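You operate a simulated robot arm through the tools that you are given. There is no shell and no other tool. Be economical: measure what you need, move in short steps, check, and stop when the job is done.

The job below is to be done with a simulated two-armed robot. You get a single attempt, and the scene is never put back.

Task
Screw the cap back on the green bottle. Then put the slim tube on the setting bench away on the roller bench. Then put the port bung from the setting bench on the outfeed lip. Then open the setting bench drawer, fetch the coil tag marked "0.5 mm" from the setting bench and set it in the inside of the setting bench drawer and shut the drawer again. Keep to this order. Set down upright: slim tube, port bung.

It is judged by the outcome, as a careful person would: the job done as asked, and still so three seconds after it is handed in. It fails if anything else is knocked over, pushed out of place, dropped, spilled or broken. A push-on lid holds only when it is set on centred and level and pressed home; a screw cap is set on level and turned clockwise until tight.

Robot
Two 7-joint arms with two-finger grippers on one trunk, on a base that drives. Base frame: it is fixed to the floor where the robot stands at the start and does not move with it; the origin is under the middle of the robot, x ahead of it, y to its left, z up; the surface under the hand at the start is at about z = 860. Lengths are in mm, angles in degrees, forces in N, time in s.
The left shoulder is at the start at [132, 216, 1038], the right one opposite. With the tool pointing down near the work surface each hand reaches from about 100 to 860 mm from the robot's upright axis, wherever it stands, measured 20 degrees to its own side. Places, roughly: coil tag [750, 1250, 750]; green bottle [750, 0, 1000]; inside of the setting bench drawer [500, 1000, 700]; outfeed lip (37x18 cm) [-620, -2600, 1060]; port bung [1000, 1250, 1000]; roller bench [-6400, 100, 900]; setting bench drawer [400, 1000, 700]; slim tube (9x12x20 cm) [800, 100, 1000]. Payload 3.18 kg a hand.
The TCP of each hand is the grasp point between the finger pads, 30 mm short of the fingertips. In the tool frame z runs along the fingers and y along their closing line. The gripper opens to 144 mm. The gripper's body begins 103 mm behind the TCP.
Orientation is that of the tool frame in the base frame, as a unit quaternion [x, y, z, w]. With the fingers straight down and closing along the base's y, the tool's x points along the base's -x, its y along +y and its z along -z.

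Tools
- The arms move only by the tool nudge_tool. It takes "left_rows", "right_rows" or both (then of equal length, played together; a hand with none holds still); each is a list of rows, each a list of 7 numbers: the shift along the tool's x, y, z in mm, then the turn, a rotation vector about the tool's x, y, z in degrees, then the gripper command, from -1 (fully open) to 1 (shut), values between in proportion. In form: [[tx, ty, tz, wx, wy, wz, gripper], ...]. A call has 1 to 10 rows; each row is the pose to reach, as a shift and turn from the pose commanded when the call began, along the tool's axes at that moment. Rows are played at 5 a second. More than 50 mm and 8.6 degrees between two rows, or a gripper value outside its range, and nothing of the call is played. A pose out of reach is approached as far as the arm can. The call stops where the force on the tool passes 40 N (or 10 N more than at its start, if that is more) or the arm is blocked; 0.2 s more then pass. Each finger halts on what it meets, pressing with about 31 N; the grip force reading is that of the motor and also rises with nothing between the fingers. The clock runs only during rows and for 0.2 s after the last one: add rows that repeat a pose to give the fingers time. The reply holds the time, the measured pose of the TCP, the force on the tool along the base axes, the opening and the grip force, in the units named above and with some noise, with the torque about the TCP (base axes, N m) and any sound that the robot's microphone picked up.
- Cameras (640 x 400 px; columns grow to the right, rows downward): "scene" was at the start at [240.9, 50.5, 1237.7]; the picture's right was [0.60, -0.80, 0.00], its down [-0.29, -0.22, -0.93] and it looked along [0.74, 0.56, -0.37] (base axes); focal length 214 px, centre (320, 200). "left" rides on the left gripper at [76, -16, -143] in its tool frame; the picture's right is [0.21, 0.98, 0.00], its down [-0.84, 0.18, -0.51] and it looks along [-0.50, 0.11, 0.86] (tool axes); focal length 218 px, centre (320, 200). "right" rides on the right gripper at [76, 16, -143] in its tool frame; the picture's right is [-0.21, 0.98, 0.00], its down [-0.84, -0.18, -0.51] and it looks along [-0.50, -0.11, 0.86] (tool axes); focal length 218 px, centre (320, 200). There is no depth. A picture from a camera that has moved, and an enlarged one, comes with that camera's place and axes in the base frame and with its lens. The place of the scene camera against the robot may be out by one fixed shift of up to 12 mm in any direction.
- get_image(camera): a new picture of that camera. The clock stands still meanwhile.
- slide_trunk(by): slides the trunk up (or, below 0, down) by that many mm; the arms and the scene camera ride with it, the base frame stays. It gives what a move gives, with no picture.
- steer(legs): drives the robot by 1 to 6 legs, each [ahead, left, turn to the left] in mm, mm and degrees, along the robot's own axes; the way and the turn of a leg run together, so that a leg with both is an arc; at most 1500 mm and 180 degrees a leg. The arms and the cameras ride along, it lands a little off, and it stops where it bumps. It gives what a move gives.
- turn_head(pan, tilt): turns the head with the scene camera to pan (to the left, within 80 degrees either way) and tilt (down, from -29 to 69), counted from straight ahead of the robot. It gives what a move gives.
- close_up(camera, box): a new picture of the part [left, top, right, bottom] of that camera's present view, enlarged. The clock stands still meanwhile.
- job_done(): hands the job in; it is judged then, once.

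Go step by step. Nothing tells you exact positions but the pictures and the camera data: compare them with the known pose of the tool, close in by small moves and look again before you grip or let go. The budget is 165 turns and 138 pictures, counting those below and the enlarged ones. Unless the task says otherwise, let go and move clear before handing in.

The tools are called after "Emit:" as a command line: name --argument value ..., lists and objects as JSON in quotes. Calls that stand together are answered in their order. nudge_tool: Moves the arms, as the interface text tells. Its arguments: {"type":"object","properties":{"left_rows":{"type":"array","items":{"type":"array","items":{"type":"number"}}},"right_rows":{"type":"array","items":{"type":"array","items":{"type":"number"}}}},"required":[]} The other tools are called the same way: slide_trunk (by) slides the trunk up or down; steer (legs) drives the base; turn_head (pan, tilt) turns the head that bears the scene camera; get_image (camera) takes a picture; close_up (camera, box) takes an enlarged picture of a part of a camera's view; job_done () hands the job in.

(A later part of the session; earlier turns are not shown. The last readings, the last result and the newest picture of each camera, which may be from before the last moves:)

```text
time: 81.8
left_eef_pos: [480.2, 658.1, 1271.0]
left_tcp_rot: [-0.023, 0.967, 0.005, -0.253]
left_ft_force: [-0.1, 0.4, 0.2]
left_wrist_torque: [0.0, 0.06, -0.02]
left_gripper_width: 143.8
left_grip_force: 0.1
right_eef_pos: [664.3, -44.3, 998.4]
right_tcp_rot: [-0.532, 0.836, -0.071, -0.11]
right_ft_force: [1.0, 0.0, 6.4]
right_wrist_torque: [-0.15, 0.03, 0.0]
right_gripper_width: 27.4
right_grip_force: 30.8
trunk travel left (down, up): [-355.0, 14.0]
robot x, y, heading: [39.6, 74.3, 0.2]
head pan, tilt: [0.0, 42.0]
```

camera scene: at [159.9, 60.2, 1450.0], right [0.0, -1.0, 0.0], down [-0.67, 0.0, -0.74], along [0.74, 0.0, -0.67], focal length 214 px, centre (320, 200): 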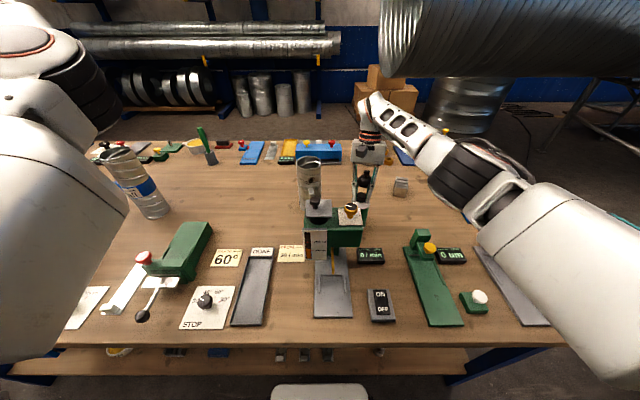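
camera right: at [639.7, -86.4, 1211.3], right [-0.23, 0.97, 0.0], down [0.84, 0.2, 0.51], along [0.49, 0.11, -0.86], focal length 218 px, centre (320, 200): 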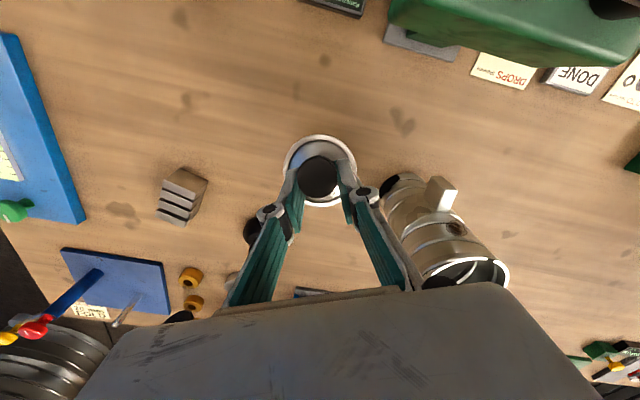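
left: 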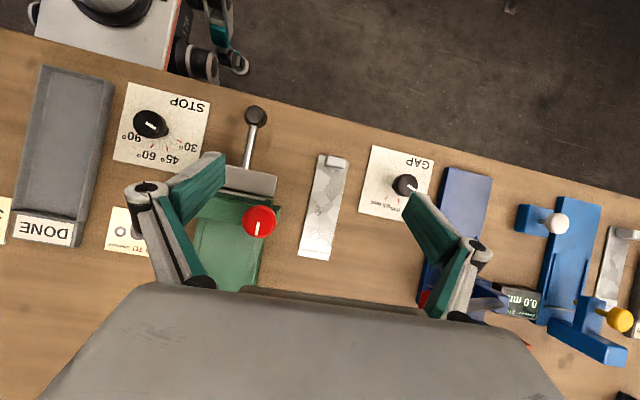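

Contact. I'll release gently and back off along the finger axis.

Emit:
nudge_tool --right_rows '[[0, 0, 0.5, 0, 0, 0, 0.6], [0, 0, 0.5, 0, 0, 0, 0.4], [0, 0, 0.5, 0, 0, 0, 0.25], [0, 0, 0, 0, 0, 0, 0.25], [0, 0, -30, 0, 0, 0, 0.25], [0, 0, -65, 0, 0, 0, 0.25], [0, 0, -100, 0, 0, 0, 0.25]]'

Emit:
nudge_tool --right_rows '[[0, 0, 0, 0, -7.5, 0, 0.25], [0, 0, 0, 0, -15.2, 0, 0.25], [0, 0, 0, 0, -15.2, 0, 0.25]]'

Emit:
get_image --camera "right"

Emit:
close_up --camera "scene" --box '[300, 140, 428, 220]'

```text
time: 83.4
left_eef_pos: [480.3, 659.0, 1270.3]
left_tcp_rot: [-0.022, 0.968, 0.005, -0.252]
left_ft_force: [-0.3, 1.0, 0.5]
left_wrist_torque: [0.0, 0.01, 0.0]
left_gripper_width: 144.1
left_grip_force: 0.1
right_eef_pos: [673.4, -19.0, 1093.2]
right_tcp_rot: [-0.534, 0.836, -0.071, -0.11]
right_ft_force: [0.4, -0.1, 0.0]
right_wrist_torque: [0.01, -0.01, -0.01]
right_gripper_width: 54.1
right_grip_force: 0.1
trunk travel left (down, up): [-355.0, 14.0]
robot x, y, heading: [42.2, 72.2, 0.4]
head pan, tilt: [0.0, 42.0]
```

```text
time: 84.2
left_eef_pos: [480.7, 659.7, 1269.7]
left_tcp_rot: [-0.023, 0.967, 0.005, -0.253]
left_ft_force: [0.2, 0.1, 1.0]
left_wrist_torque: [-0.02, 0.02, 0.01]
left_gripper_width: 144.1
left_grip_force: 0.1
right_eef_pos: [674.3, -20.0, 1093.4]
right_tcp_rot: [-0.539, 0.843, 0.0, 0.001]
right_ft_force: [0.0, -0.1, 0.5]
right_wrist_torque: [-0.03, -0.02, -0.05]
right_gripper_width: 54.0
right_grip_force: 0.0
trunk travel left (down, up): [-355.0, 14.0]
robot x, y, heading: [43.0, 74.0, -0.0]
head pan, tilt: [0.0, 42.0]
```

```text
83 pictures are left
camera right: at [627.4, -82.4, 1235.9], right [-0.8, 0.6, 0.0], down [0.52, 0.69, 0.51], along [0.31, 0.41, -0.86], focal length 218 px, centre (320, 200)
```

right: 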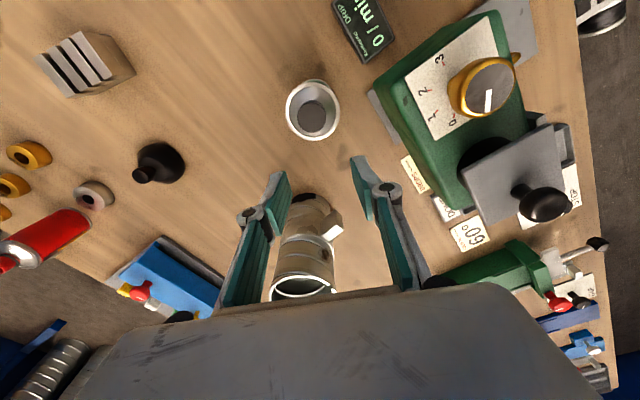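

```text
5.00 times, centred on (364, 180) of scene
camera zoom: at [162.3, 68.4, 1449.4], right [0.0, -1.0, 0.0], down [-0.67, 0.0, -0.74], along [0.74, 0.0, -0.67], focal length 1072 px, centre (100, 300)
```

zoom: 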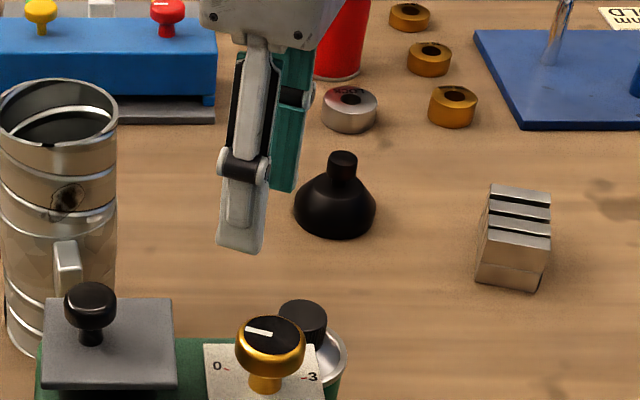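

The bottle stands upright with the cap on. I'll move above it and unwind the wrist 160° so I can regrip and tighten.

Emit:
nudge_tool --right_rows '[[4, 0, 0, 0, 0, -8, 0.25], [8, 0, 0, 0, 0, -16, 0.25], [12, 0, 0, 0, 0, -24, 0.25], [16, 0, 0, 0, 0, -32, 0.25], [20, 0, 0, 0, 0, -40, 0.25], [24, 0, 0, 0, 0, -48, 0.25], [28, 0, 0, 0, 0, -56, 0.25], [32, 0, 0, 0, 0, -64, 0.25], [36, 0, 0, 0, 0, -72, 0.25], [38, 1, 0, 0, 0, -80, 0.25]]'

Emit:
nudge_tool --right_rows '[[0, 0, 0, 0, 0, -8, 0.25], [0, 0, 0, 0, 0, -16, 0.25], [0, 0, 0, 0, 0, -24, 0.25], [0, 0, 0, 0, 0, -32, 0.25], [0, 0, 0, 0, 0, -40, 0.25], [0, 0, 0, 0, 0, -48, 0.25], [0, 0, 0, 0, 0, -56, 0.25], [0, 0, 0, 0, 0, -64, 0.25], [0, 0, 0, 0, 0, -72, 0.25], [0, 0, 0, 0, 0, -80, 0.25]]'

Emit:
get_image --camera "right"

```text
time: 86.4
left_eef_pos: [481.8, 658.5, 1270.3]
left_tcp_rot: [-0.023, 0.967, 0.005, -0.253]
left_ft_force: [0.3, 0.3, 0.1]
left_wrist_torque: [0.0, 0.04, 0.0]
left_gripper_width: 144.1
left_grip_force: 0.1
right_eef_pos: [659.1, -54.5, 1093.6]
right_tcp_rot: [0.955, -0.298, 0.001, -0.002]
right_ft_force: [0.4, 0.0, 0.3]
right_wrist_torque: [0.02, -0.02, 0.0]
right_gripper_width: 53.9
right_grip_force: 0.0
trunk travel left (down, up): [-355.0, 14.0]
robot x, y, heading: [45.3, 74.3, 0.2]
head pan, tilt: [0.0, 42.0]
```

```text
time: 88.6
left_eef_pos: [481.7, 657.3, 1269.9]
left_tcp_rot: [-0.023, 0.967, 0.005, -0.254]
left_ft_force: [0.0, 0.5, 0.2]
left_wrist_torque: [0.01, -0.02, 0.0]
left_gripper_width: 144.1
left_grip_force: 0.1
right_eef_pos: [658.9, -53.6, 1093.7]
right_tcp_rot: [0.922, 0.386, 0.001, 0.0]
right_ft_force: [0.6, 0.1, -0.3]
right_wrist_torque: [0.05, -0.03, 0.03]
right_gripper_width: 53.8
right_grip_force: 0.2
trunk travel left (down, up): [-355.0, 14.0]
robot x, y, heading: [45.8, 75.6, 0.1]
head pan, tilt: [0.0, 42.0]
```

```text
81 pictures are left
camera right: at [723.3, -12.1, 1236.2], right [0.55, -0.84, 0.0], down [-0.72, -0.47, 0.51], along [-0.42, -0.28, -0.86], focal length 218 px, centre (320, 200)
```

right: 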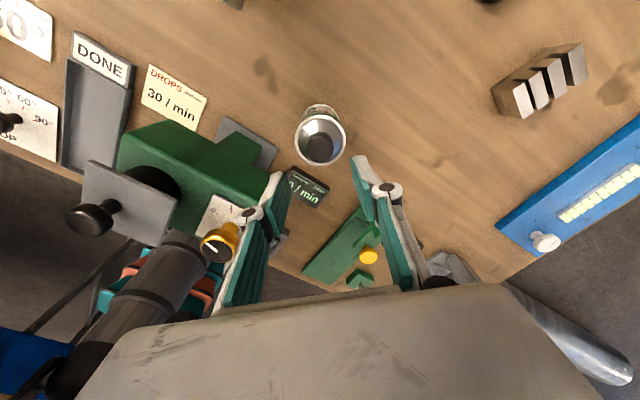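

The cap is at about (660, -53). I'll descend straddling it and grip.

Emit:
nudge_tool --right_rows '[[1, 1, 35, 0, 0, 0, 0.25], [1, 1, 60, 0, 0, 0, 0.25], [1, 1, 77, 0, 0, 0, 0.25], [1, 1, 77, 0, 0, 0, 0.25]]'

Emit:
close_up --camera "right" --box '[240, 110, 400, 210]'

```text
time: 89.6
left_eef_pos: [480.8, 657.8, 1269.5]
left_tcp_rot: [-0.023, 0.967, 0.005, -0.253]
left_ft_force: [0.6, 0.5, 0.4]
left_wrist_torque: [0.01, -0.02, 0.01]
left_gripper_width: 144.0
left_grip_force: 0.0
right_eef_pos: [659.7, -53.4, 1017.2]
right_tcp_rot: [0.924, 0.383, 0.002, 0.0]
right_ft_force: [-0.5, -0.9, -0.8]
right_wrist_torque: [0.01, -0.02, 0.01]
right_gripper_width: 54.1
right_grip_force: 0.0
trunk travel left (down, up): [-355.0, 14.0]
robot x, y, heading: [44.2, 72.0, -0.0]
head pan, tilt: [0.0, 42.0]
```

```text
4.00 times, centred on (320, 160) of right
camera zoom: at [724.7, -11.3, 1159.3], right [0.55, -0.84, 0.0], down [-0.72, -0.47, 0.51], along [-0.42, -0.28, -0.86], focal length 873 px, centre (320, 360)
```

zoom: 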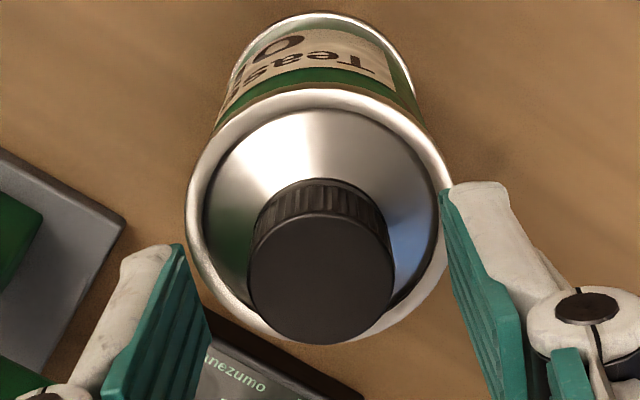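

The cap is 5 mm off along the tool's x. I'll shift, then grip and turn clockwise.

Emit:
nudge_tool --right_rows '[[5, 0, 0, 0, 0, 0, 0.25], [5, 0, 0, 0, 0, 0, 0.8], [5, 0, 0, 0, 0, 0, 0.8], [5, 0, 0, 0, 0, 6, 0.8], [5, 0, 0, 0, 0, 12, 0.8], [5, 0, 0, 0, 0, 18, 0.8], [5, 0, 0, 0, 0, 24, 0.8], [5, 0, 0, 0, 0, 30, 0.8]]'

Emit:
close_up --camera "right" --box '[240, 110, 400, 210]'

```text
time: 91.4
left_eef_pos: [481.4, 658.0, 1270.4]
left_tcp_rot: [-0.024, 0.967, 0.005, -0.254]
left_ft_force: [0.8, -0.5, 0.1]
left_wrist_torque: [0.03, 0.01, 0.0]
left_gripper_width: 144.1
left_grip_force: 0.0
right_eef_pos: [664.0, -49.9, 1016.1]
right_tcp_rot: [0.991, 0.131, 0.001, -0.001]
right_ft_force: [0.2, -0.4, 0.5]
right_wrist_torque: [-0.03, -0.05, 0.04]
right_gripper_width: 28.7
right_grip_force: 31.4
trunk travel left (down, up): [-355.0, 14.0]
robot x, y, heading: [42.1, 72.5, 0.3]
head pan, tilt: [0.0, 42.0]
```

```text
4.00 times, centred on (320, 160) of right
camera zoom: at [741.1, -47.1, 1159.4], right [0.05, -1.0, 0.0], down [-0.86, -0.05, 0.51], along [-0.51, -0.02, -0.86], focal length 873 px, centre (320, 360)
```

zoom: 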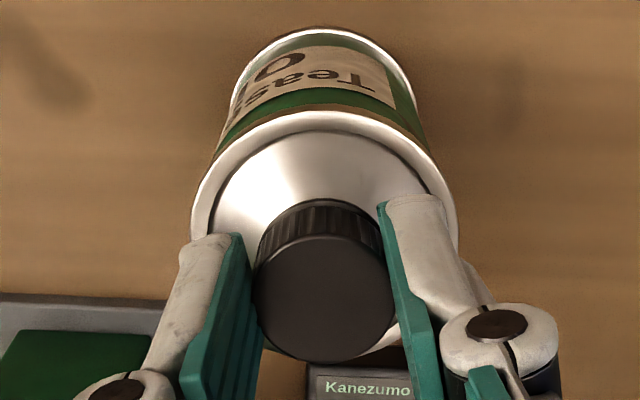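

The bottle turned along with the cap. I'll press down about 20 N for friction and turn again, watching the torque.

Emit:
nudge_tool --right_rows '[[0, 0, 1, 0, 0, 0, 0.8], [0, 0, 2, 0, 0, 0, 0.8], [0, 0, 2, 0, 0, 8, 0.8], [0, 0, 2, 0, 0, 16, 0.8], [0, 0, 2, 0, 0, 24, 0.8], [0, 0, 2, 0, 0, 32, 0.8], [0, 0, 2, 0, 0, 40, 0.8]]'

Emit:
close_up --camera "right" --box '[240, 110, 400, 210]'

```text
time: 93.0
left_eef_pos: [480.0, 657.6, 1270.4]
left_tcp_rot: [-0.023, 0.967, 0.005, -0.253]
left_ft_force: [-0.1, 0.3, 0.2]
left_wrist_torque: [0.0, 0.01, -0.01]
left_gripper_width: 144.0
left_grip_force: 0.1
right_eef_pos: [663.3, -50.7, 1015.4]
right_tcp_rot: [0.976, -0.216, 0.001, -0.002]
right_ft_force: [1.0, 0.7, 13.2]
right_wrist_torque: [0.03, 0.03, 0.19]
right_gripper_width: 28.5
right_grip_force: 30.8
trunk travel left (down, up): [-355.0, 14.0]
robot x, y, heading: [44.6, 74.1, -0.1]
head pan, tilt: [0.0, 42.0]
```

```text
4.00 times, centred on (320, 160) of right
camera zoom: at [724.7, -98.1, 1158.6], right [-0.6, -0.8, 0.0], down [-0.69, 0.52, 0.51], along [-0.4, 0.31, -0.86], focal length 873 px, centre (320, 360)
```

zoom: 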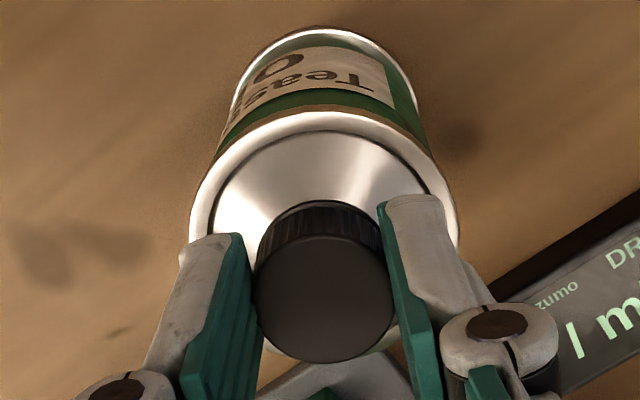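

It's still co-rotating at 0.19 N·m, so the cap resists well. One harder press-and-turn should confirm tightness.

Emit:
nudge_tool --right_rows '[[0, 0, 1, 0, 0, 0, 0.9], [0, 0, 2, 0, 0, 0, 0.9], [0, 0, 2, 0, 0, 7, 0.9], [0, 0, 2, 0, 0, 14, 0.9], [0, 0, 2, 0, 0, 21, 0.9], [0, 0, 2, 0, 0, 28, 0.9]]'

Emit:
close_up --camera "right" --box '[240, 110, 400, 210]'

```text
time: 94.4
left_eef_pos: [479.6, 659.6, 1271.1]
left_tcp_rot: [-0.022, 0.967, 0.005, -0.253]
left_ft_force: [-0.7, 0.4, -0.3]
left_wrist_torque: [0.05, 0.06, -0.01]
left_gripper_width: 143.9
left_grip_force: 0.1
right_eef_pos: [661.9, -49.0, 1015.0]
right_tcp_rot: [0.895, -0.446, 0.001, -0.002]
right_ft_force: [-0.2, -0.5, 30.2]
right_wrist_torque: [0.08, 0.08, 0.35]
right_gripper_width: 28.7
right_grip_force: 31.1
trunk travel left (down, up): [-355.0, 14.0]
robot x, y, heading: [42.9, 71.5, -0.1]
head pan, tilt: [0.0, 42.0]
```

```text
4.00 times, centred on (320, 160) of right
camera zoom: at [694.4, -121.4, 1157.8], right [-0.91, -0.42, -0.01], down [-0.37, 0.78, 0.51], along [-0.21, 0.46, -0.86], focal length 873 px, centre (320, 360)
```

zoom: 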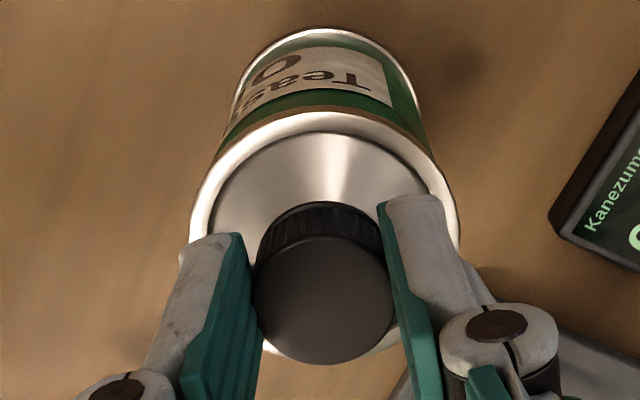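

At 0.35 N·m the cap no longer turns against the bottle, so it's tight. I'll release, rise, and clear the right arm.

Emit:
nudge_tool --right_rows '[[0, 0, -2, 0, 0, 0, 0.8], [0, 0, -3.5, 0, 0, 0, 0.6], [0, 0, -3.5, 0, 0, 0, 0.3], [0, 0, -3.5, 0, 0, 0, 0.2], [0, 0, -40, 0, 0, 0, 0.2], [0, 0, -85, 0, 0, 0, 0.2], [0, 0, -125, 0, 0, 0, 0.2]]'

Emit:
get_image --camera "right"

```text
time: 96.0
left_eef_pos: [481.2, 657.8, 1271.1]
left_tcp_rot: [-0.023, 0.967, 0.006, -0.254]
left_ft_force: [-0.4, -0.3, -0.4]
left_wrist_torque: [-0.02, 0.0, 0.0]
left_gripper_width: 143.8
left_grip_force: 0.0
right_eef_pos: [662.5, -50.1, 1138.3]
right_tcp_rot: [0.896, -0.445, 0.0, 0.0]
right_ft_force: [-0.4, -0.3, 0.6]
right_wrist_torque: [-0.02, -0.02, 0.01]
right_gripper_width: 57.7
right_grip_force: 0.1
trunk travel left (down, up): [-355.0, 14.0]
robot x, y, heading: [44.6, 75.1, 0.4]
head pan, tilt: [0.0, 42.0]
```

```text
76 pictures are left
camera right: at [695.4, -121.2, 1281.3], right [-0.91, -0.42, 0.0], down [-0.37, 0.78, 0.51], along [-0.21, 0.46, -0.86], focal length 218 px, centre (320, 200)
```

right: 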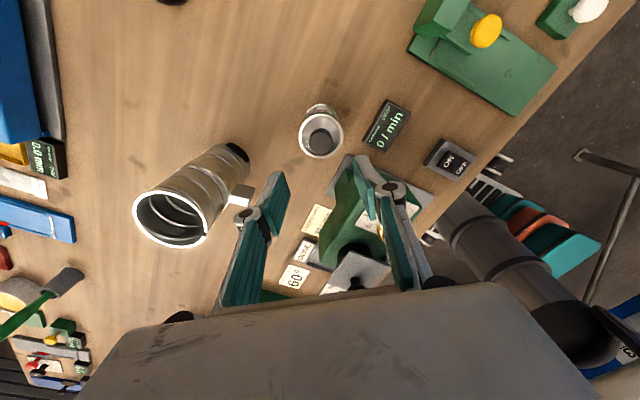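

Bottle capped. I'll retract the right hand and shift the base so the tube at about (803, 105) suits the left arm.

Emit:
nudge_tool --right_rows '[[10, 41, -20, 0, 0, 0, 0], [21, 83, -40, 0, 0, 0, 0], [31, 124, -60, 0, 0, 0, 0], [42, 166, -60, 0, 0, 0, 0], [52, 207, -60, 0, 0, 0, 0], [62, 248, -60, 0, 0, 0, 0]]'

Emit:
steer --legs '[[0, -120, 0], [12, 0, 0]]'

Emit:
nudge_tool --left_rows '[[0, 0, 0, 0, -8, 0, -1], [0, 0, 0, 0, -16, 0, -1], [0, 0, 0, 0, -24, 0, -1], [0, 0, 0, 0, -32, 0, -1], [0, 0, 0, 0, -40, 0, -1], [0, 0, 0, 0, -48, 0, -1], [0, 0, 0, 0, -56, 0, -1], [0, 0, 0, 0, -64, 0, -1], [0, 0, 0, 0, -70, 0, -1]]'

Emit:
get_image --camera "scene"

```text
time: 97.4
left_eef_pos: [479.7, 656.2, 1272.1]
left_tcp_rot: [-0.022, 0.967, 0.006, -0.253]
left_ft_force: [-0.7, 0.2, 0.6]
left_wrist_torque: [0.06, -0.04, -0.03]
left_gripper_width: 143.9
left_grip_force: 0.0
right_eef_pos: [502.5, -251.1, 1195.7]
right_tcp_rot: [0.895, -0.446, 0.001, -0.002]
right_ft_force: [-0.5, -0.3, 0.2]
right_wrist_torque: [0.01, -0.01, 0.02]
right_gripper_width: 71.8
right_grip_force: 0.1
trunk travel left (down, up): [-355.0, 14.0]
robot x, y, heading: [45.3, 74.6, 0.3]
head pan, tilt: [0.0, 42.0]
```

```text
time: 99.5
left_eef_pos: [492.1, 538.2, 1270.4]
left_tcp_rot: [-0.022, 0.967, 0.005, -0.253]
left_ft_force: [0.2, -0.7, -0.1]
left_wrist_torque: [-0.02, 0.01, 0.01]
left_gripper_width: 144.1
left_grip_force: 0.2
right_eef_pos: [516.1, -368.5, 1196.1]
right_tcp_rot: [0.896, -0.444, 0.0, -0.002]
right_ft_force: [0.2, -0.5, 0.1]
right_wrist_torque: [-0.02, -0.01, 0.01]
right_gripper_width: 71.9
right_grip_force: 0.0
trunk travel left (down, up): [-355.0, 14.0]
robot x, y, heading: [53.6, -49.5, 0.0]
head pan, tilt: [0.0, 42.0]
```

```text
time: 101.5
left_eef_pos: [493.4, 538.6, 1270.6]
left_tcp_rot: [-0.015, 0.937, 0.017, 0.348]
left_ft_force: [0.6, -0.1, 0.0]
left_wrist_torque: [0.01, 0.01, 0.0]
left_gripper_width: 144.0
left_grip_force: 0.1
right_eef_pos: [516.4, -369.9, 1196.0]
right_tcp_rot: [0.896, -0.445, 0.002, -0.002]
right_ft_force: [-0.5, 0.9, -0.6]
right_wrist_torque: [0.01, 0.01, 0.01]
right_gripper_width: 71.8
right_grip_force: 0.1
trunk travel left (down, up): [-355.0, 14.0]
robot x, y, heading: [55.5, -46.9, -0.1]
head pan, tilt: [0.0, 42.0]
```

```text
75 pictures are left
camera scene: at [174.0, -52.4, 1449.5], right [0.0, -1.0, 0.0], down [-0.67, 0.0, -0.74], along [0.74, 0.0, -0.67], focal length 214 px, centre (320, 200)
```

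scene: 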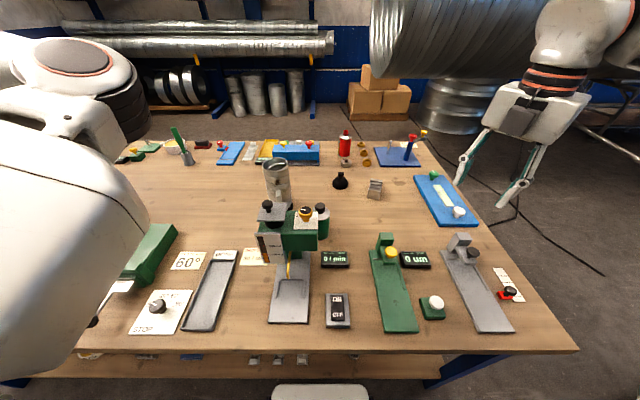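

The left tool now points 41° forward-down. I'll move it to a pre-grasp point in front of and above the tube.

Emit:
nudge_tool --left_rows '[[-8, -44, 18, 0, 0, 0, -1], [-15, -88, 37, 0, 0, 0, -1], [-23, -133, 56, 0, 0, 0, -1], [-31, -177, 74, 0, 0, 0, -1], [-38, -221, 93, 0, 0, 0, -1], [-46, -265, 111, 0, 0, 0, -1], [-54, -310, 130, 0, 0, 0, -1], [-61, -354, 149, 0, 0, 0, -1], [-69, -398, 167, 0, 0, 0, -1], [-76, -442, 186, 0, 0, 0, -1]]'

Emit:
get_image --camera "left"

Emit:
get_image --camera "scene"

```text
time: 102.4
left_eef_pos: [528.9, 483.6, 1239.3]
left_tcp_rot: [-0.085, 0.934, 0.032, 0.346]
left_ft_force: [-0.3, 0.7, 0.1]
left_wrist_torque: [0.02, 0.03, 0.03]
left_gripper_width: 143.9
left_grip_force: 0.1
left hand out of reach, approached as far as the arm can: row 3, 4
right_eef_pos: [516.6, -370.5, 1195.6]
right_tcp_rot: [0.896, -0.445, 0.0, -0.001]
right_ft_force: [-0.3, 0.1, 0.4]
right_wrist_torque: [0.02, 0.02, 0.03]
right_gripper_width: 71.8
right_grip_force: 0.1
trunk travel left (down, up): [-355.0, 14.0]
robot x, y, heading: [58.5, -49.3, -0.0]
head pan, tilt: [0.0, 42.0]
stopped in row 4 (left hand): the arm was blocked; the commanded pose is now the measured one
```

```text
74 pictures are left
camera left: at [384.1, 440.0, 1297.0], right [-0.33, 0.93, -0.13], down [0.27, 0.23, 0.93], along [0.9, 0.27, -0.33], focal length 218 px, centre (320, 200)
```

left: 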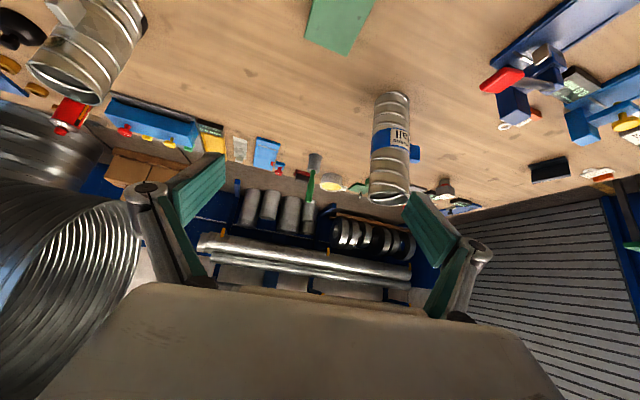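

```text
73 pictures are left
camera scene: at [174.3, -52.8, 1449.4], right [0.0, -1.0, 0.0], down [-0.67, 0.0, -0.74], along [0.74, 0.0, -0.67], focal length 214 px, centre (320, 200)
```

scene: 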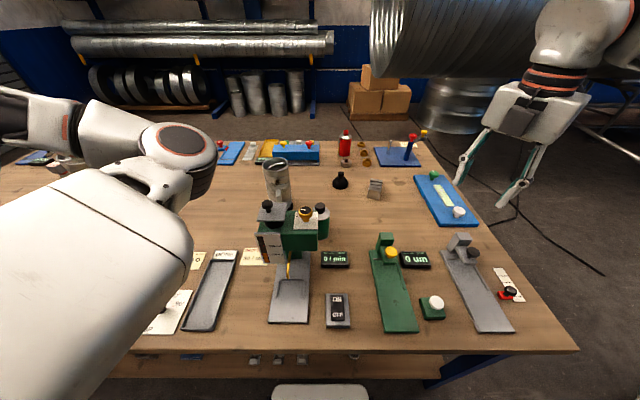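

The left arm is limited in that posture. The right arm has plenty of wrist range now, so I'll use it and drive left so the tube lies on its side.

Emit:
steer --legs '[[0, 270, 0]]'

Emit:
nudge_tool --right_rows '[[0, 0, 0, 0, 0, -8, -1], [0, 0, 0, 0, 0, -16, -1], [0, 0, 0, 0, 0, -24, -1], [0, 0, 0, 0, 0, -32, -1], [0, 0, 0, 0, 0, -40, -1], [0, 0, 0, 0, 0, -48, -1], [0, 0, 0, 0, 0, -53, -1]]'

Emit:
nudge_tool --right_rows '[[0, 0, 0, 0, 8, 0, -1], [0, 0, 0, 0, 16, 0, -1], [0, 0, 0, 0, 24, 0, -1], [0, 0, 0, 0, 32, 0, -1], [0, 0, 0, 0, 40, 0, -1]]'

Emit:
get_image --camera "scene"

```text
time: 105.3
left_eef_pos: [527.2, 754.0, 1240.1]
left_tcp_rot: [-0.085, 0.934, 0.031, 0.346]
left_ft_force: [0.0, 0.8, -0.1]
left_wrist_torque: [-0.03, 0.0, -0.01]
left_gripper_width: 144.0
left_grip_force: 0.1
right_eef_pos: [515.1, -99.5, 1196.8]
right_tcp_rot: [0.895, -0.445, 0.0, -0.002]
right_ft_force: [-0.7, 0.0, 0.3]
right_wrist_torque: [-0.01, 0.01, 0.01]
right_gripper_width: 72.1
right_grip_force: 0.0
trunk travel left (down, up): [-355.0, 14.0]
robot x, y, heading: [50.6, 223.5, -0.1]
head pan, tilt: [0.0, 42.0]
```

```text
time: 106.9
left_eef_pos: [528.0, 753.8, 1239.8]
left_tcp_rot: [-0.085, 0.934, 0.032, 0.346]
left_ft_force: [0.0, 1.3, -0.3]
left_wrist_torque: [-0.01, -0.01, 0.01]
left_gripper_width: 143.9
left_grip_force: 0.1
right_eef_pos: [515.3, -99.3, 1196.3]
right_tcp_rot: [1.0, 0.003, 0.001, -0.001]
right_ft_force: [0.3, 0.2, 0.5]
right_wrist_torque: [0.0, 0.03, -0.04]
right_gripper_width: 143.8
right_grip_force: 0.0
trunk travel left (down, up): [-355.0, 14.0]
robot x, y, heading: [56.8, 223.0, 0.3]
head pan, tilt: [0.0, 42.0]
```

```text
time: 108.1
left_eef_pos: [527.0, 752.8, 1239.9]
left_tcp_rot: [-0.085, 0.934, 0.031, 0.347]
left_ft_force: [-0.4, 0.2, -0.4]
left_wrist_torque: [0.01, -0.02, 0.01]
left_gripper_width: 144.0
left_grip_force: 0.0
right_eef_pos: [517.3, -101.7, 1198.4]
right_tcp_rot: [0.939, 0.002, 0.344, -0.002]
right_ft_force: [-0.2, 0.2, 0.8]
right_wrist_torque: [0.0, 0.0, 0.03]
right_gripper_width: 144.0
right_grip_force: 0.0
trunk travel left (down, up): [-355.0, 14.0]
robot x, y, heading: [57.5, 220.7, 0.0]
head pan, tilt: [0.0, 42.0]
```

```text
72 pictures are left
camera scene: at [172.7, 217.5, 1449.5], right [0.0, -1.0, 0.0], down [-0.67, 0.0, -0.74], along [0.74, 0.0, -0.67], focal length 214 px, centre (320, 200)
```

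scene: 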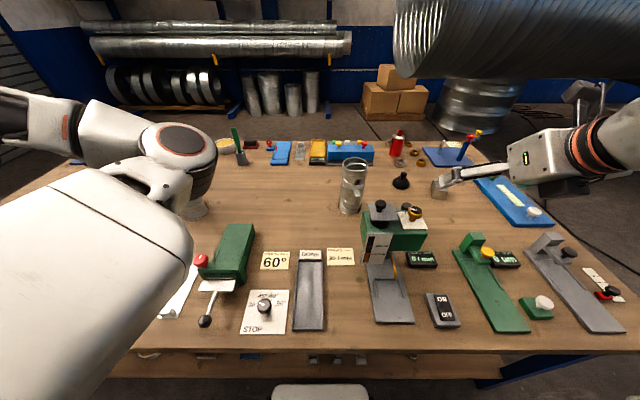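

The right tool points 40° forward-down, closing along y. I'll move it in front of and above the tube at about (797, 106).

Emit:
nudge_tool --right_rows '[[23, -29, 19, 0, 0, 0, -1], [46, -59, 39, 0, 0, 0, -1], [68, -88, 58, 0, 0, 0, -1], [91, -118, 78, 0, 0, 0, -1], [114, -147, 97, 0, 0, 0, -1], [137, -177, 117, 0, 0, 0, -1], [159, -206, 136, 0, 0, 0, -1], [136, -206, 163, 0, 0, 0, -1]]'

Emit:
get_image --camera "right"

Emit:
close_up --camera "scene" --box '[280, 130, 440, 230]'

```text
time: 109.9
left_eef_pos: [528.0, 753.4, 1238.4]
left_tcp_rot: [-0.085, 0.934, 0.031, 0.346]
left_ft_force: [0.0, -1.2, 0.3]
left_wrist_torque: [0.02, 0.03, -0.01]
left_gripper_width: 144.1
left_grip_force: 0.0
right_eef_pos: [723.7, 105.4, 1158.8]
right_tcp_rot: [0.939, 0.001, 0.343, -0.002]
right_ft_force: [-0.6, 0.5, 0.0]
right_wrist_torque: [0.01, 0.0, 0.04]
right_gripper_width: 143.7
right_grip_force: 0.1
trunk travel left (down, up): [-355.0, 14.0]
robot x, y, heading: [50.6, 224.4, 0.2]
head pan, tilt: [0.0, 42.0]
```

```text
71 pictures are left
camera right: at [689.5, 88.3, 1316.9], right [-0.16, -0.98, -0.14], down [-0.97, 0.18, -0.15], along [0.18, 0.11, -0.98], focal length 218 px, centre (320, 200)
```

right: 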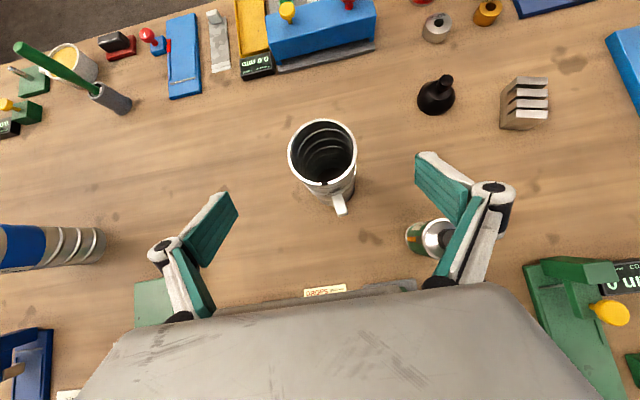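

```text
4.00 times, centred on (360, 180) of scene
camera zoom: at [173.6, 216.3, 1449.4], right [0.0, -1.0, 0.0], down [-0.67, 0.0, -0.74], along [0.74, 0.0, -0.67], focal length 858 px, centre (160, 280)
```

zoom: 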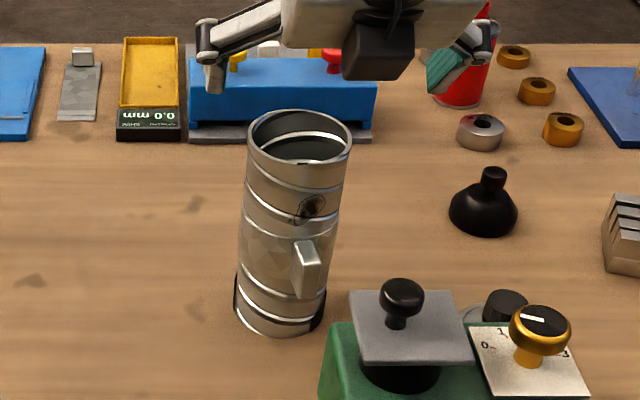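

The tube axis is at about (795, 105), well centred between the fingers. I'll go down, then in along the finger axis.

Emit:
nudge_tool --right_rows '[[-22, 0, 27, 0, 0, 0, -1], [-45, 0, 54, 0, 0, 0, -1], [-45, 0, 90, 0, 0, 0, -1], [-45, 0, 127, 0, 0, 0, -1], [-45, 0, 163, 0, 0, 0, -1], [-45, 0, 163, 0, 0, 0, -1]]'

Emit:
get_image --camera "right"

Emit:
close_up --camera "scene" --box '[280, 130, 440, 230]'

```text
time: 111.3
left_eef_pos: [528.9, 754.9, 1240.1]
left_tcp_rot: [-0.085, 0.934, 0.032, 0.347]
left_ft_force: [0.3, 0.3, -0.4]
left_wrist_torque: [-0.03, -0.01, 0.02]
left_gripper_width: 143.9
left_grip_force: 0.1
right_eef_pos: [794.5, 108.6, 1005.7]
right_tcp_rot: [0.939, 0.002, 0.343, -0.003]
right_ft_force: [-0.8, -0.1, 0.8]
right_wrist_torque: [0.01, 0.0, -0.03]
right_gripper_width: 144.3
right_grip_force: 0.1
trunk travel left (down, up): [-355.0, 14.0]
robot x, y, heading: [56.6, 222.4, 0.2]
head pan, tilt: [0.0, 42.0]
```

```text
69 pictures are left
camera right: at [759.6, 90.3, 1164.3], right [-0.15, -0.98, -0.14], down [-0.97, 0.18, -0.16], along [0.18, 0.11, -0.98], focal length 218 px, centre (320, 200)
```

right: 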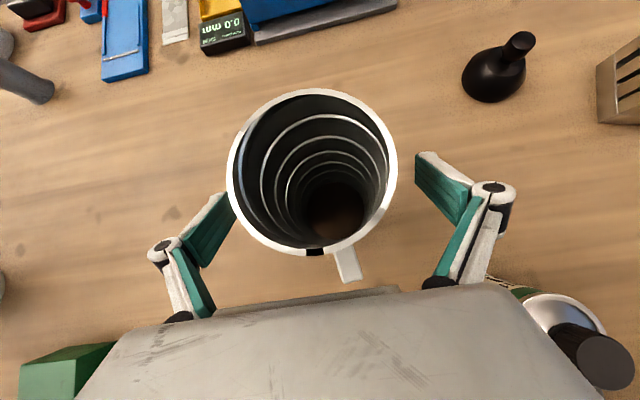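

```text
4.00 times, centred on (360, 180) of scene
camera zoom: at [172.7, 217.6, 1449.5], right [0.0, -1.0, 0.0], down [-0.67, 0.0, -0.74], along [0.74, 0.0, -0.67], focal length 858 px, centre (160, 280)
```

zoom: 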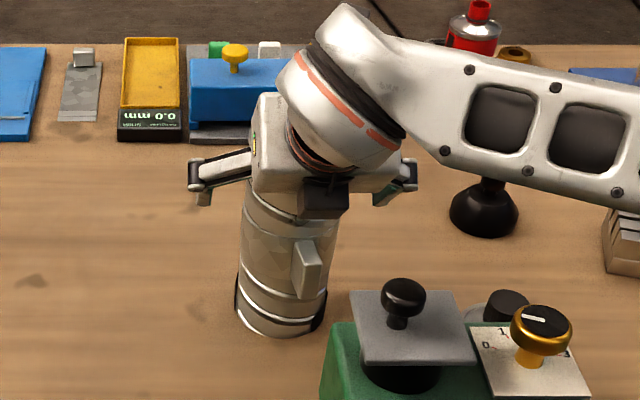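

Both fingers flank the tube. I'll close on it.

Emit:
nudge_tool --right_rows '[[0, 2, 0, 0, 0, 0, -0.7], [0, 2, 0, 0, 0, 0, -0.45], [0, 2, 0, 0, 0, 0, -0.3], [0, 2, 0, 0, 0, 0, -0.2], [0, 2, 0, 0, 0, 0, 0], [0, 2, 0, 0, 0, 0, 0.1], [0, 2, 0, 0, 0, 0, 0.1]]'

```text
time: 112.9
left_eef_pos: [529.2, 753.9, 1239.1]
left_tcp_rot: [-0.086, 0.934, 0.032, 0.345]
left_ft_force: [0.7, 0.6, 0.9]
left_wrist_torque: [-0.03, -0.01, 0.0]
left_gripper_width: 144.3
left_grip_force: 0.1
right_eef_pos: [793.2, 105.7, 1005.7]
right_tcp_rot: [0.939, 0.002, 0.343, -0.002]
right_ft_force: [0.9, 1.0, 0.6]
right_wrist_torque: [0.11, 0.06, -0.01]
right_gripper_width: 87.5
right_grip_force: 30.7
trunk travel left (down, up): [-355.0, 14.0]
robot x, y, heading: [53.6, 224.2, 0.1]
head pan, tilt: [0.0, 42.0]
```

Gripped. I'll lift 110 mm, then drive left past the dispenser and back away from the bench.

Emit:
nudge_tool --right_rows '[[13, 0, -15, 0, 0, 0, 0.1], [32, 0, -38, 0, 0, 0, 0.1], [52, 0, -61, 0, 0, 0, 0.1], [71, 0, -84, 0, 0, 0, 0.1]]'

Emit:
get_image --camera "scene"

```text
time: 113.9
left_eef_pos: [529.0, 754.0, 1239.5]
left_tcp_rot: [-0.086, 0.934, 0.032, 0.346]
left_ft_force: [0.0, -0.3, -0.1]
left_wrist_torque: [0.0, 0.0, 0.0]
left_gripper_width: 143.8
left_grip_force: 0.0
right_eef_pos: [793.9, 106.5, 1115.9]
right_tcp_rot: [0.94, 0.002, 0.342, -0.002]
right_ft_force: [-0.1, 0.9, -3.8]
right_wrist_torque: [-0.02, -0.05, 0.02]
right_gripper_width: 87.1
right_grip_force: 31.0
trunk travel left (down, up): [-355.0, 14.0]
robot x, y, heading: [52.7, 221.9, 0.0]
head pan, tilt: [0.0, 42.0]
```

```text
67 pictures are left
camera scene: at [173.1, 218.0, 1449.5], right [0.0, -1.0, 0.0], down [-0.67, 0.0, -0.74], along [0.74, 0.0, -0.67], focal length 214 px, centre (320, 200)
```

scene: 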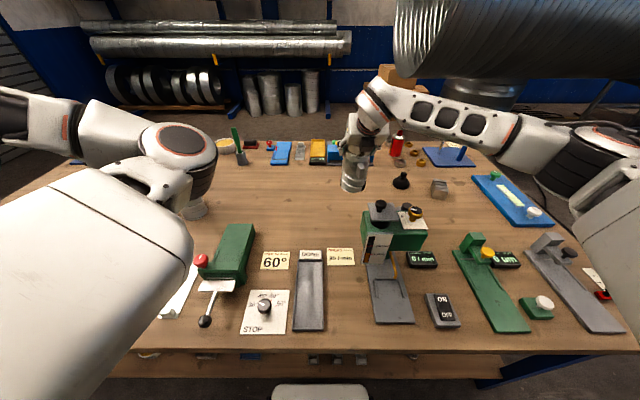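

The tube is clear at 0.4 kg. I'll drive left, back away, turn around, and look.

Emit:
steer --legs '[[0, 140, 0], [-500, 0, 0], [-300, 0, 0], [0, 0, 90]]'

Emit:
turn_head --pan 60 --tilt 15

Emit:
get_image --camera "scene"

```text
time: 119.5
left_eef_pos: [-125.8, 898.0, 1239.7]
left_tcp_rot: [-0.091, 0.933, 0.034, 0.346]
left_ft_force: [0.4, 0.7, 0.1]
left_wrist_torque: [-0.01, 0.06, 0.0]
left_gripper_width: 144.1
left_grip_force: 0.0
right_eef_pos: [145.1, 250.9, 1114.5]
right_tcp_rot: [0.94, 0.006, 0.341, -0.004]
right_ft_force: [1.0, 0.2, -2.9]
right_wrist_torque: [-0.02, 0.01, -0.03]
right_gripper_width: 87.1
right_grip_force: 31.4
trunk travel left (down, up): [-355.0, 14.0]
robot x, y, heading: [-602.4, 359.9, 0.9]
head pan, tilt: [0.0, 42.0]
stopped in leg 3: the robot was blocked; the commanded pose is now the measured one
```

```text
time: 120.8
left_eef_pos: [-127.1, 896.8, 1240.6]
left_tcp_rot: [-0.09, 0.933, 0.034, 0.346]
left_ft_force: [-0.3, 1.1, -0.5]
left_wrist_torque: [-0.03, -0.03, 0.01]
left_gripper_width: 143.8
left_grip_force: 0.0
right_eef_pos: [143.3, 250.3, 1117.2]
right_tcp_rot: [0.939, 0.006, 0.344, -0.004]
right_ft_force: [-0.9, -0.7, -2.7]
right_wrist_torque: [0.02, -0.01, 0.0]
right_gripper_width: 87.1
right_grip_force: 30.8
trunk travel left (down, up): [-355.0, 14.0]
robot x, y, heading: [-600.4, 361.9, 0.6]
head pan, tilt: [60.0, 15.0]
```

```text
66 pictures are left
camera scene: at [-515.1, 437.3, 1491.9], right [0.87, -0.49, 0.0], down [-0.13, -0.23, -0.97], along [0.48, 0.84, -0.26], focal length 214 px, centre (320, 200)
```

scene: 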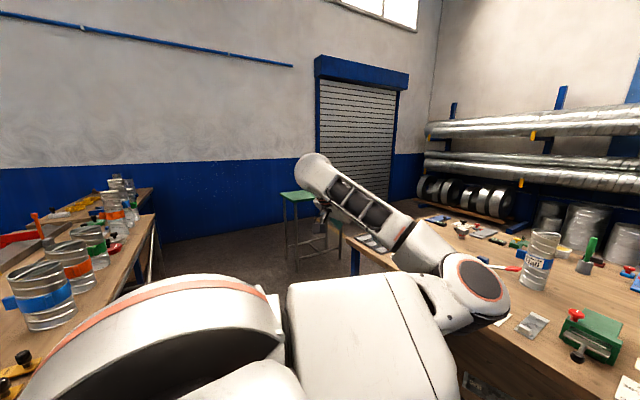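

There's a bench behind. I'll look to the right side for the free way.

Emit:
turn_head --pan -79 --tilt 15

Emit:
get_image --camera "scene"

Emit:
turn_head --pan 79 --tilt 25

Emit:
get_image --camera "scene"

```text
time: 123.0
left_eef_pos: [-127.7, 896.7, 1240.4]
left_tcp_rot: [-0.09, 0.933, 0.034, 0.348]
left_ft_force: [0.9, -0.2, 0.1]
left_wrist_torque: [-0.01, 0.0, 0.02]
left_gripper_width: 144.1
left_grip_force: 0.1
right_eef_pos: [143.2, 250.5, 1118.2]
right_tcp_rot: [0.939, 0.005, 0.343, -0.004]
right_ft_force: [0.2, 0.2, -2.3]
right_wrist_torque: [0.0, 0.0, -0.02]
right_gripper_width: 87.2
right_grip_force: 30.9
trunk travel left (down, up): [-355.0, 14.0]
robot x, y, heading: [-598.4, 359.8, 0.6]
head pan, tilt: [-79.0, 15.0]
```

```text
65 pictures are left
camera scene: at [-542.6, 264.4, 1491.9], right [-0.98, -0.2, 0.0], down [-0.05, 0.25, -0.97], along [0.19, -0.95, -0.26], focal length 214 px, centre (320, 200)
```

scene: 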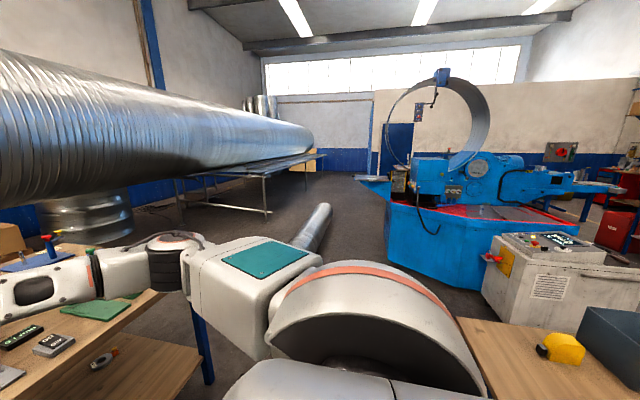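

```text
time: 125.4
left_eef_pos: [-126.9, 896.0, 1241.4]
left_tcp_rot: [-0.089, 0.933, 0.033, 0.348]
left_ft_force: [-0.3, 0.2, -0.8]
left_wrist_torque: [-0.01, 0.0, -0.01]
left_gripper_width: 144.2
left_grip_force: 0.0
right_eef_pos: [143.0, 249.9, 1116.4]
right_tcp_rot: [0.939, 0.005, 0.344, -0.003]
right_ft_force: [-0.1, -0.3, -1.8]
right_wrist_torque: [0.01, -0.01, -0.01]
right_gripper_width: 87.2
right_grip_force: 31.1
trunk travel left (down, up): [-355.0, 14.0]
robot x, y, heading: [-596.1, 360.5, 0.7]
head pan, tilt: [79.0, 25.0]
```

```text
64 pictures are left
camera scene: at [-544.6, 446.4, 1475.7], right [0.98, -0.18, 0.0], down [-0.08, -0.42, -0.91], along [0.17, 0.89, -0.42], focal length 214 px, centre (320, 200)
```

scene: 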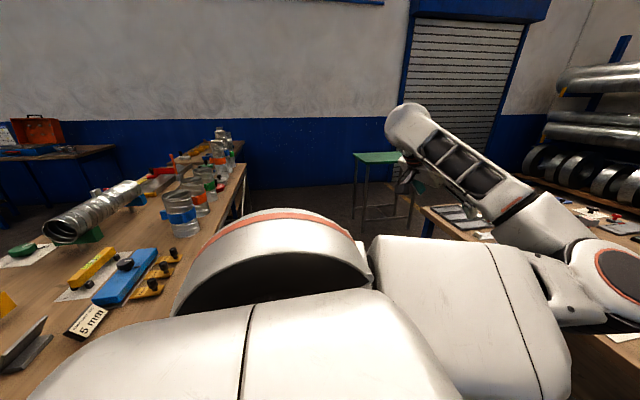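

The back bench ends near y ≈ -490, so I'll go right along the aisle, then turn and look toward the roller bench.

Emit:
steer --legs '[[60, 0, 0], [0, -1300, 0], [0, 0, -90]]'

Emit:
turn_head --pan -70 --tilt 20

Emit:
get_image --camera "scene"

```text
time: 141.5
left_eef_pos: [3.7, -1422.0, 1240.8]
left_tcp_rot: [0.597, 0.722, -0.222, 0.269]
left_ft_force: [1.0, 0.0, 0.0]
left_wrist_torque: [0.04, 0.01, -0.01]
left_gripper_width: 144.1
left_grip_force: 0.1
right_eef_pos: [-643.2, -1689.8, 1118.2]
right_tcp_rot: [0.667, -0.661, 0.246, 0.24]
right_ft_force: [-0.1, -0.3, -3.0]
right_wrist_torque: [-0.02, -0.04, -0.01]
right_gripper_width: 87.0
right_grip_force: 31.1
trunk travel left (down, up): [-355.0, 14.0]
robot x, y, heading: [-530.6, -951.6, -89.5]
head pan, tilt: [79.0, 25.0]
```

```text
time: 143.9
left_eef_pos: [3.2, -1421.9, 1241.1]
left_tcp_rot: [0.597, 0.723, -0.221, 0.269]
left_ft_force: [0.0, -0.2, 0.1]
left_wrist_torque: [0.02, 0.04, 0.02]
left_gripper_width: 143.8
left_grip_force: 0.1
right_eef_pos: [-642.4, -1689.4, 1116.8]
right_tcp_rot: [0.668, -0.661, 0.245, 0.24]
right_ft_force: [0.2, -0.1, -2.6]
right_wrist_torque: [-0.03, -0.01, -0.02]
right_gripper_width: 86.7
right_grip_force: 31.2
trunk travel left (down, up): [-355.0, 14.0]
robot x, y, heading: [-532.8, -948.7, -89.7]
head pan, tilt: [-70.0, 20.0]
```

```text
63 pictures are left
camera scene: at [-620.7, -1028.6, 1483.8], right [-0.35, 0.94, 0.0], down [0.32, 0.12, -0.94], along [-0.88, -0.33, -0.34], focal length 214 px, centre (320, 200)
```

scene: 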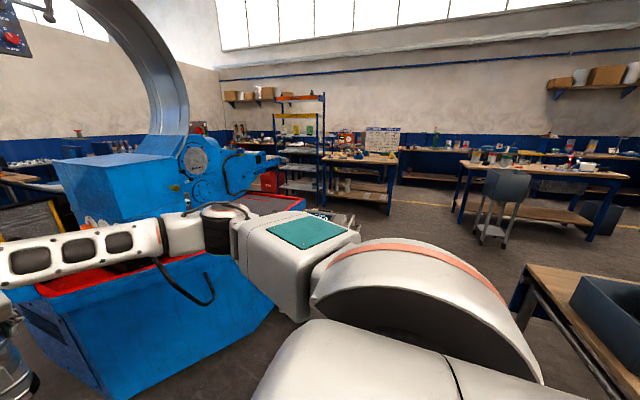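

I'll tuck the tube closer to the body before turning and driving.

Emit:
nudge_tool --right_rows '[[-27, 0, -32, 0, 0, 0, 0.1], [-55, 0, -64, 0, 0, 0, 0.1], [-82, 0, -96, 0, 0, 0, 0.1], [-110, 0, -128, 0, 0, 0, 0.1], [-137, 0, -160, 0, 0, 0, 0.1], [-165, 0, -192, 0, 0, 0, 0.1]]'

Emit:
steer --legs '[[0, 0, -90]]'

Emit:
turn_head --pan 0 --tilt 18

Emit:
get_image --camera "scene"

```text
time: 145.3
left_eef_pos: [4.5, -1421.1, 1241.2]
left_tcp_rot: [0.596, 0.722, -0.223, 0.27]
left_ft_force: [-0.2, 0.4, 0.1]
left_wrist_torque: [0.03, 0.0, -0.01]
left_gripper_width: 144.1
left_grip_force: 0.1
right_eef_pos: [-647.0, -1439.5, 1158.4]
right_tcp_rot: [0.667, -0.661, 0.245, 0.24]
right_ft_force: [-0.6, 1.0, -2.1]
right_wrist_torque: [-0.03, -0.02, 0.01]
right_gripper_width: 86.8
right_grip_force: 30.8
trunk travel left (down, up): [-355.0, 14.0]
robot x, y, heading: [-530.5, -949.5, -89.8]
head pan, tilt: [-70.0, 20.0]
```

```text
time: 149.5
left_eef_pos: [-995.0, -1488.3, 1240.0]
left_tcp_rot: [0.932, 0.093, -0.348, 0.036]
left_ft_force: [0.0, 0.3, 0.6]
left_wrist_torque: [0.0, 0.01, 0.0]
left_gripper_width: 143.9
left_grip_force: 0.0
right_eef_pos: [-1020.3, -839.9, 1159.2]
right_tcp_rot: [-0.009, 0.939, -0.006, -0.343]
right_ft_force: [-0.1, 0.4, -3.3]
right_wrist_torque: [-0.02, -0.01, -0.01]
right_gripper_width: 86.7
right_grip_force: 31.5
trunk travel left (down, up): [-355.0, 14.0]
robot x, y, heading: [-528.8, -949.7, -179.0]
head pan, tilt: [-70.0, 20.0]
```

```text
time: 150.9
left_eef_pos: [-994.7, -1489.3, 1241.2]
left_tcp_rot: [0.932, 0.094, -0.348, 0.036]
left_ft_force: [0.2, -0.4, -0.1]
left_wrist_torque: [-0.03, -0.02, 0.02]
left_gripper_width: 144.3
left_grip_force: 0.1
right_eef_pos: [-1021.2, -839.2, 1158.8]
right_tcp_rot: [-0.009, 0.939, -0.005, -0.344]
right_ft_force: [-0.7, -0.3, -3.1]
right_wrist_torque: [-0.02, 0.03, 0.01]
right_gripper_width: 86.9
right_grip_force: 31.0
trunk travel left (down, up): [-355.0, 14.0]
robot x, y, heading: [-527.1, -949.1, -179.2]
head pan, tilt: [0.0, 18.0]
```

```text
62 pictures are left
camera scene: at [-667.2, -957.9, 1487.0], right [-0.02, 1.0, 0.0], down [0.31, 0.0, -0.95], along [-0.95, -0.02, -0.31], focal length 214 px, centre (320, 200)
```

scene: 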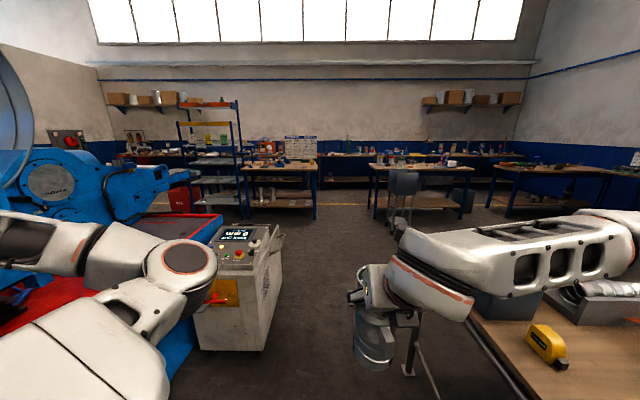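

I'm facing the far wall; the roller bench should be the far one around (-6400, 100), past a gap between two tables. I'll drive in stages.

Emit:
steer --legs '[[1500, 0, -0.8], [1000, -430, 0], [700, 0, 0]]'

Emit:
get_image --camera "scene"

```text
time: 167.0
left_eef_pos: [-4212.7, -1070.4, 1240.4]
left_tcp_rot: [0.933, 0.087, -0.347, 0.032]
left_ft_force: [-0.6, -0.1, 0.2]
left_wrist_torque: [0.02, -0.02, 0.01]
left_gripper_width: 143.8
left_grip_force: 0.0
right_eef_pos: [-4230.5, -419.6, 1158.6]
right_tcp_rot: [-0.003, 0.939, -0.004, -0.343]
right_ft_force: [-0.2, -0.2, -3.0]
right_wrist_torque: [0.0, 0.0, 0.0]
right_gripper_width: 86.6
right_grip_force: 30.6
trunk travel left (down, up): [-355.0, 14.0]
robot x, y, heading: [-3740.2, -534.7, -179.6]
head pan, tilt: [0.0, 18.0]
```

```text
61 pictures are left
camera scene: at [-3878.0, -542.7, 1487.0], right [0.0, 1.0, 0.0], down [0.31, 0.0, -0.95], along [-0.95, 0.0, -0.31], focal length 214 px, centre (320, 200)
```

scene: 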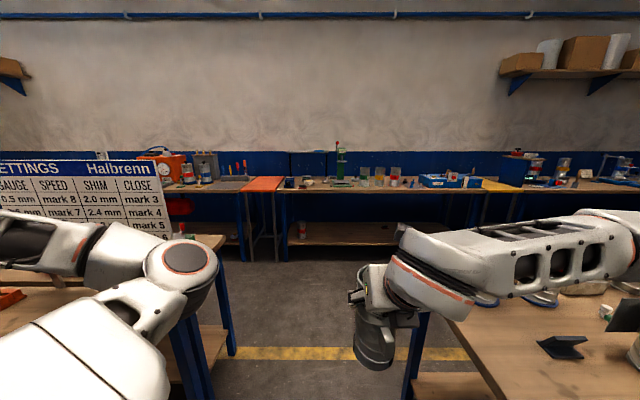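

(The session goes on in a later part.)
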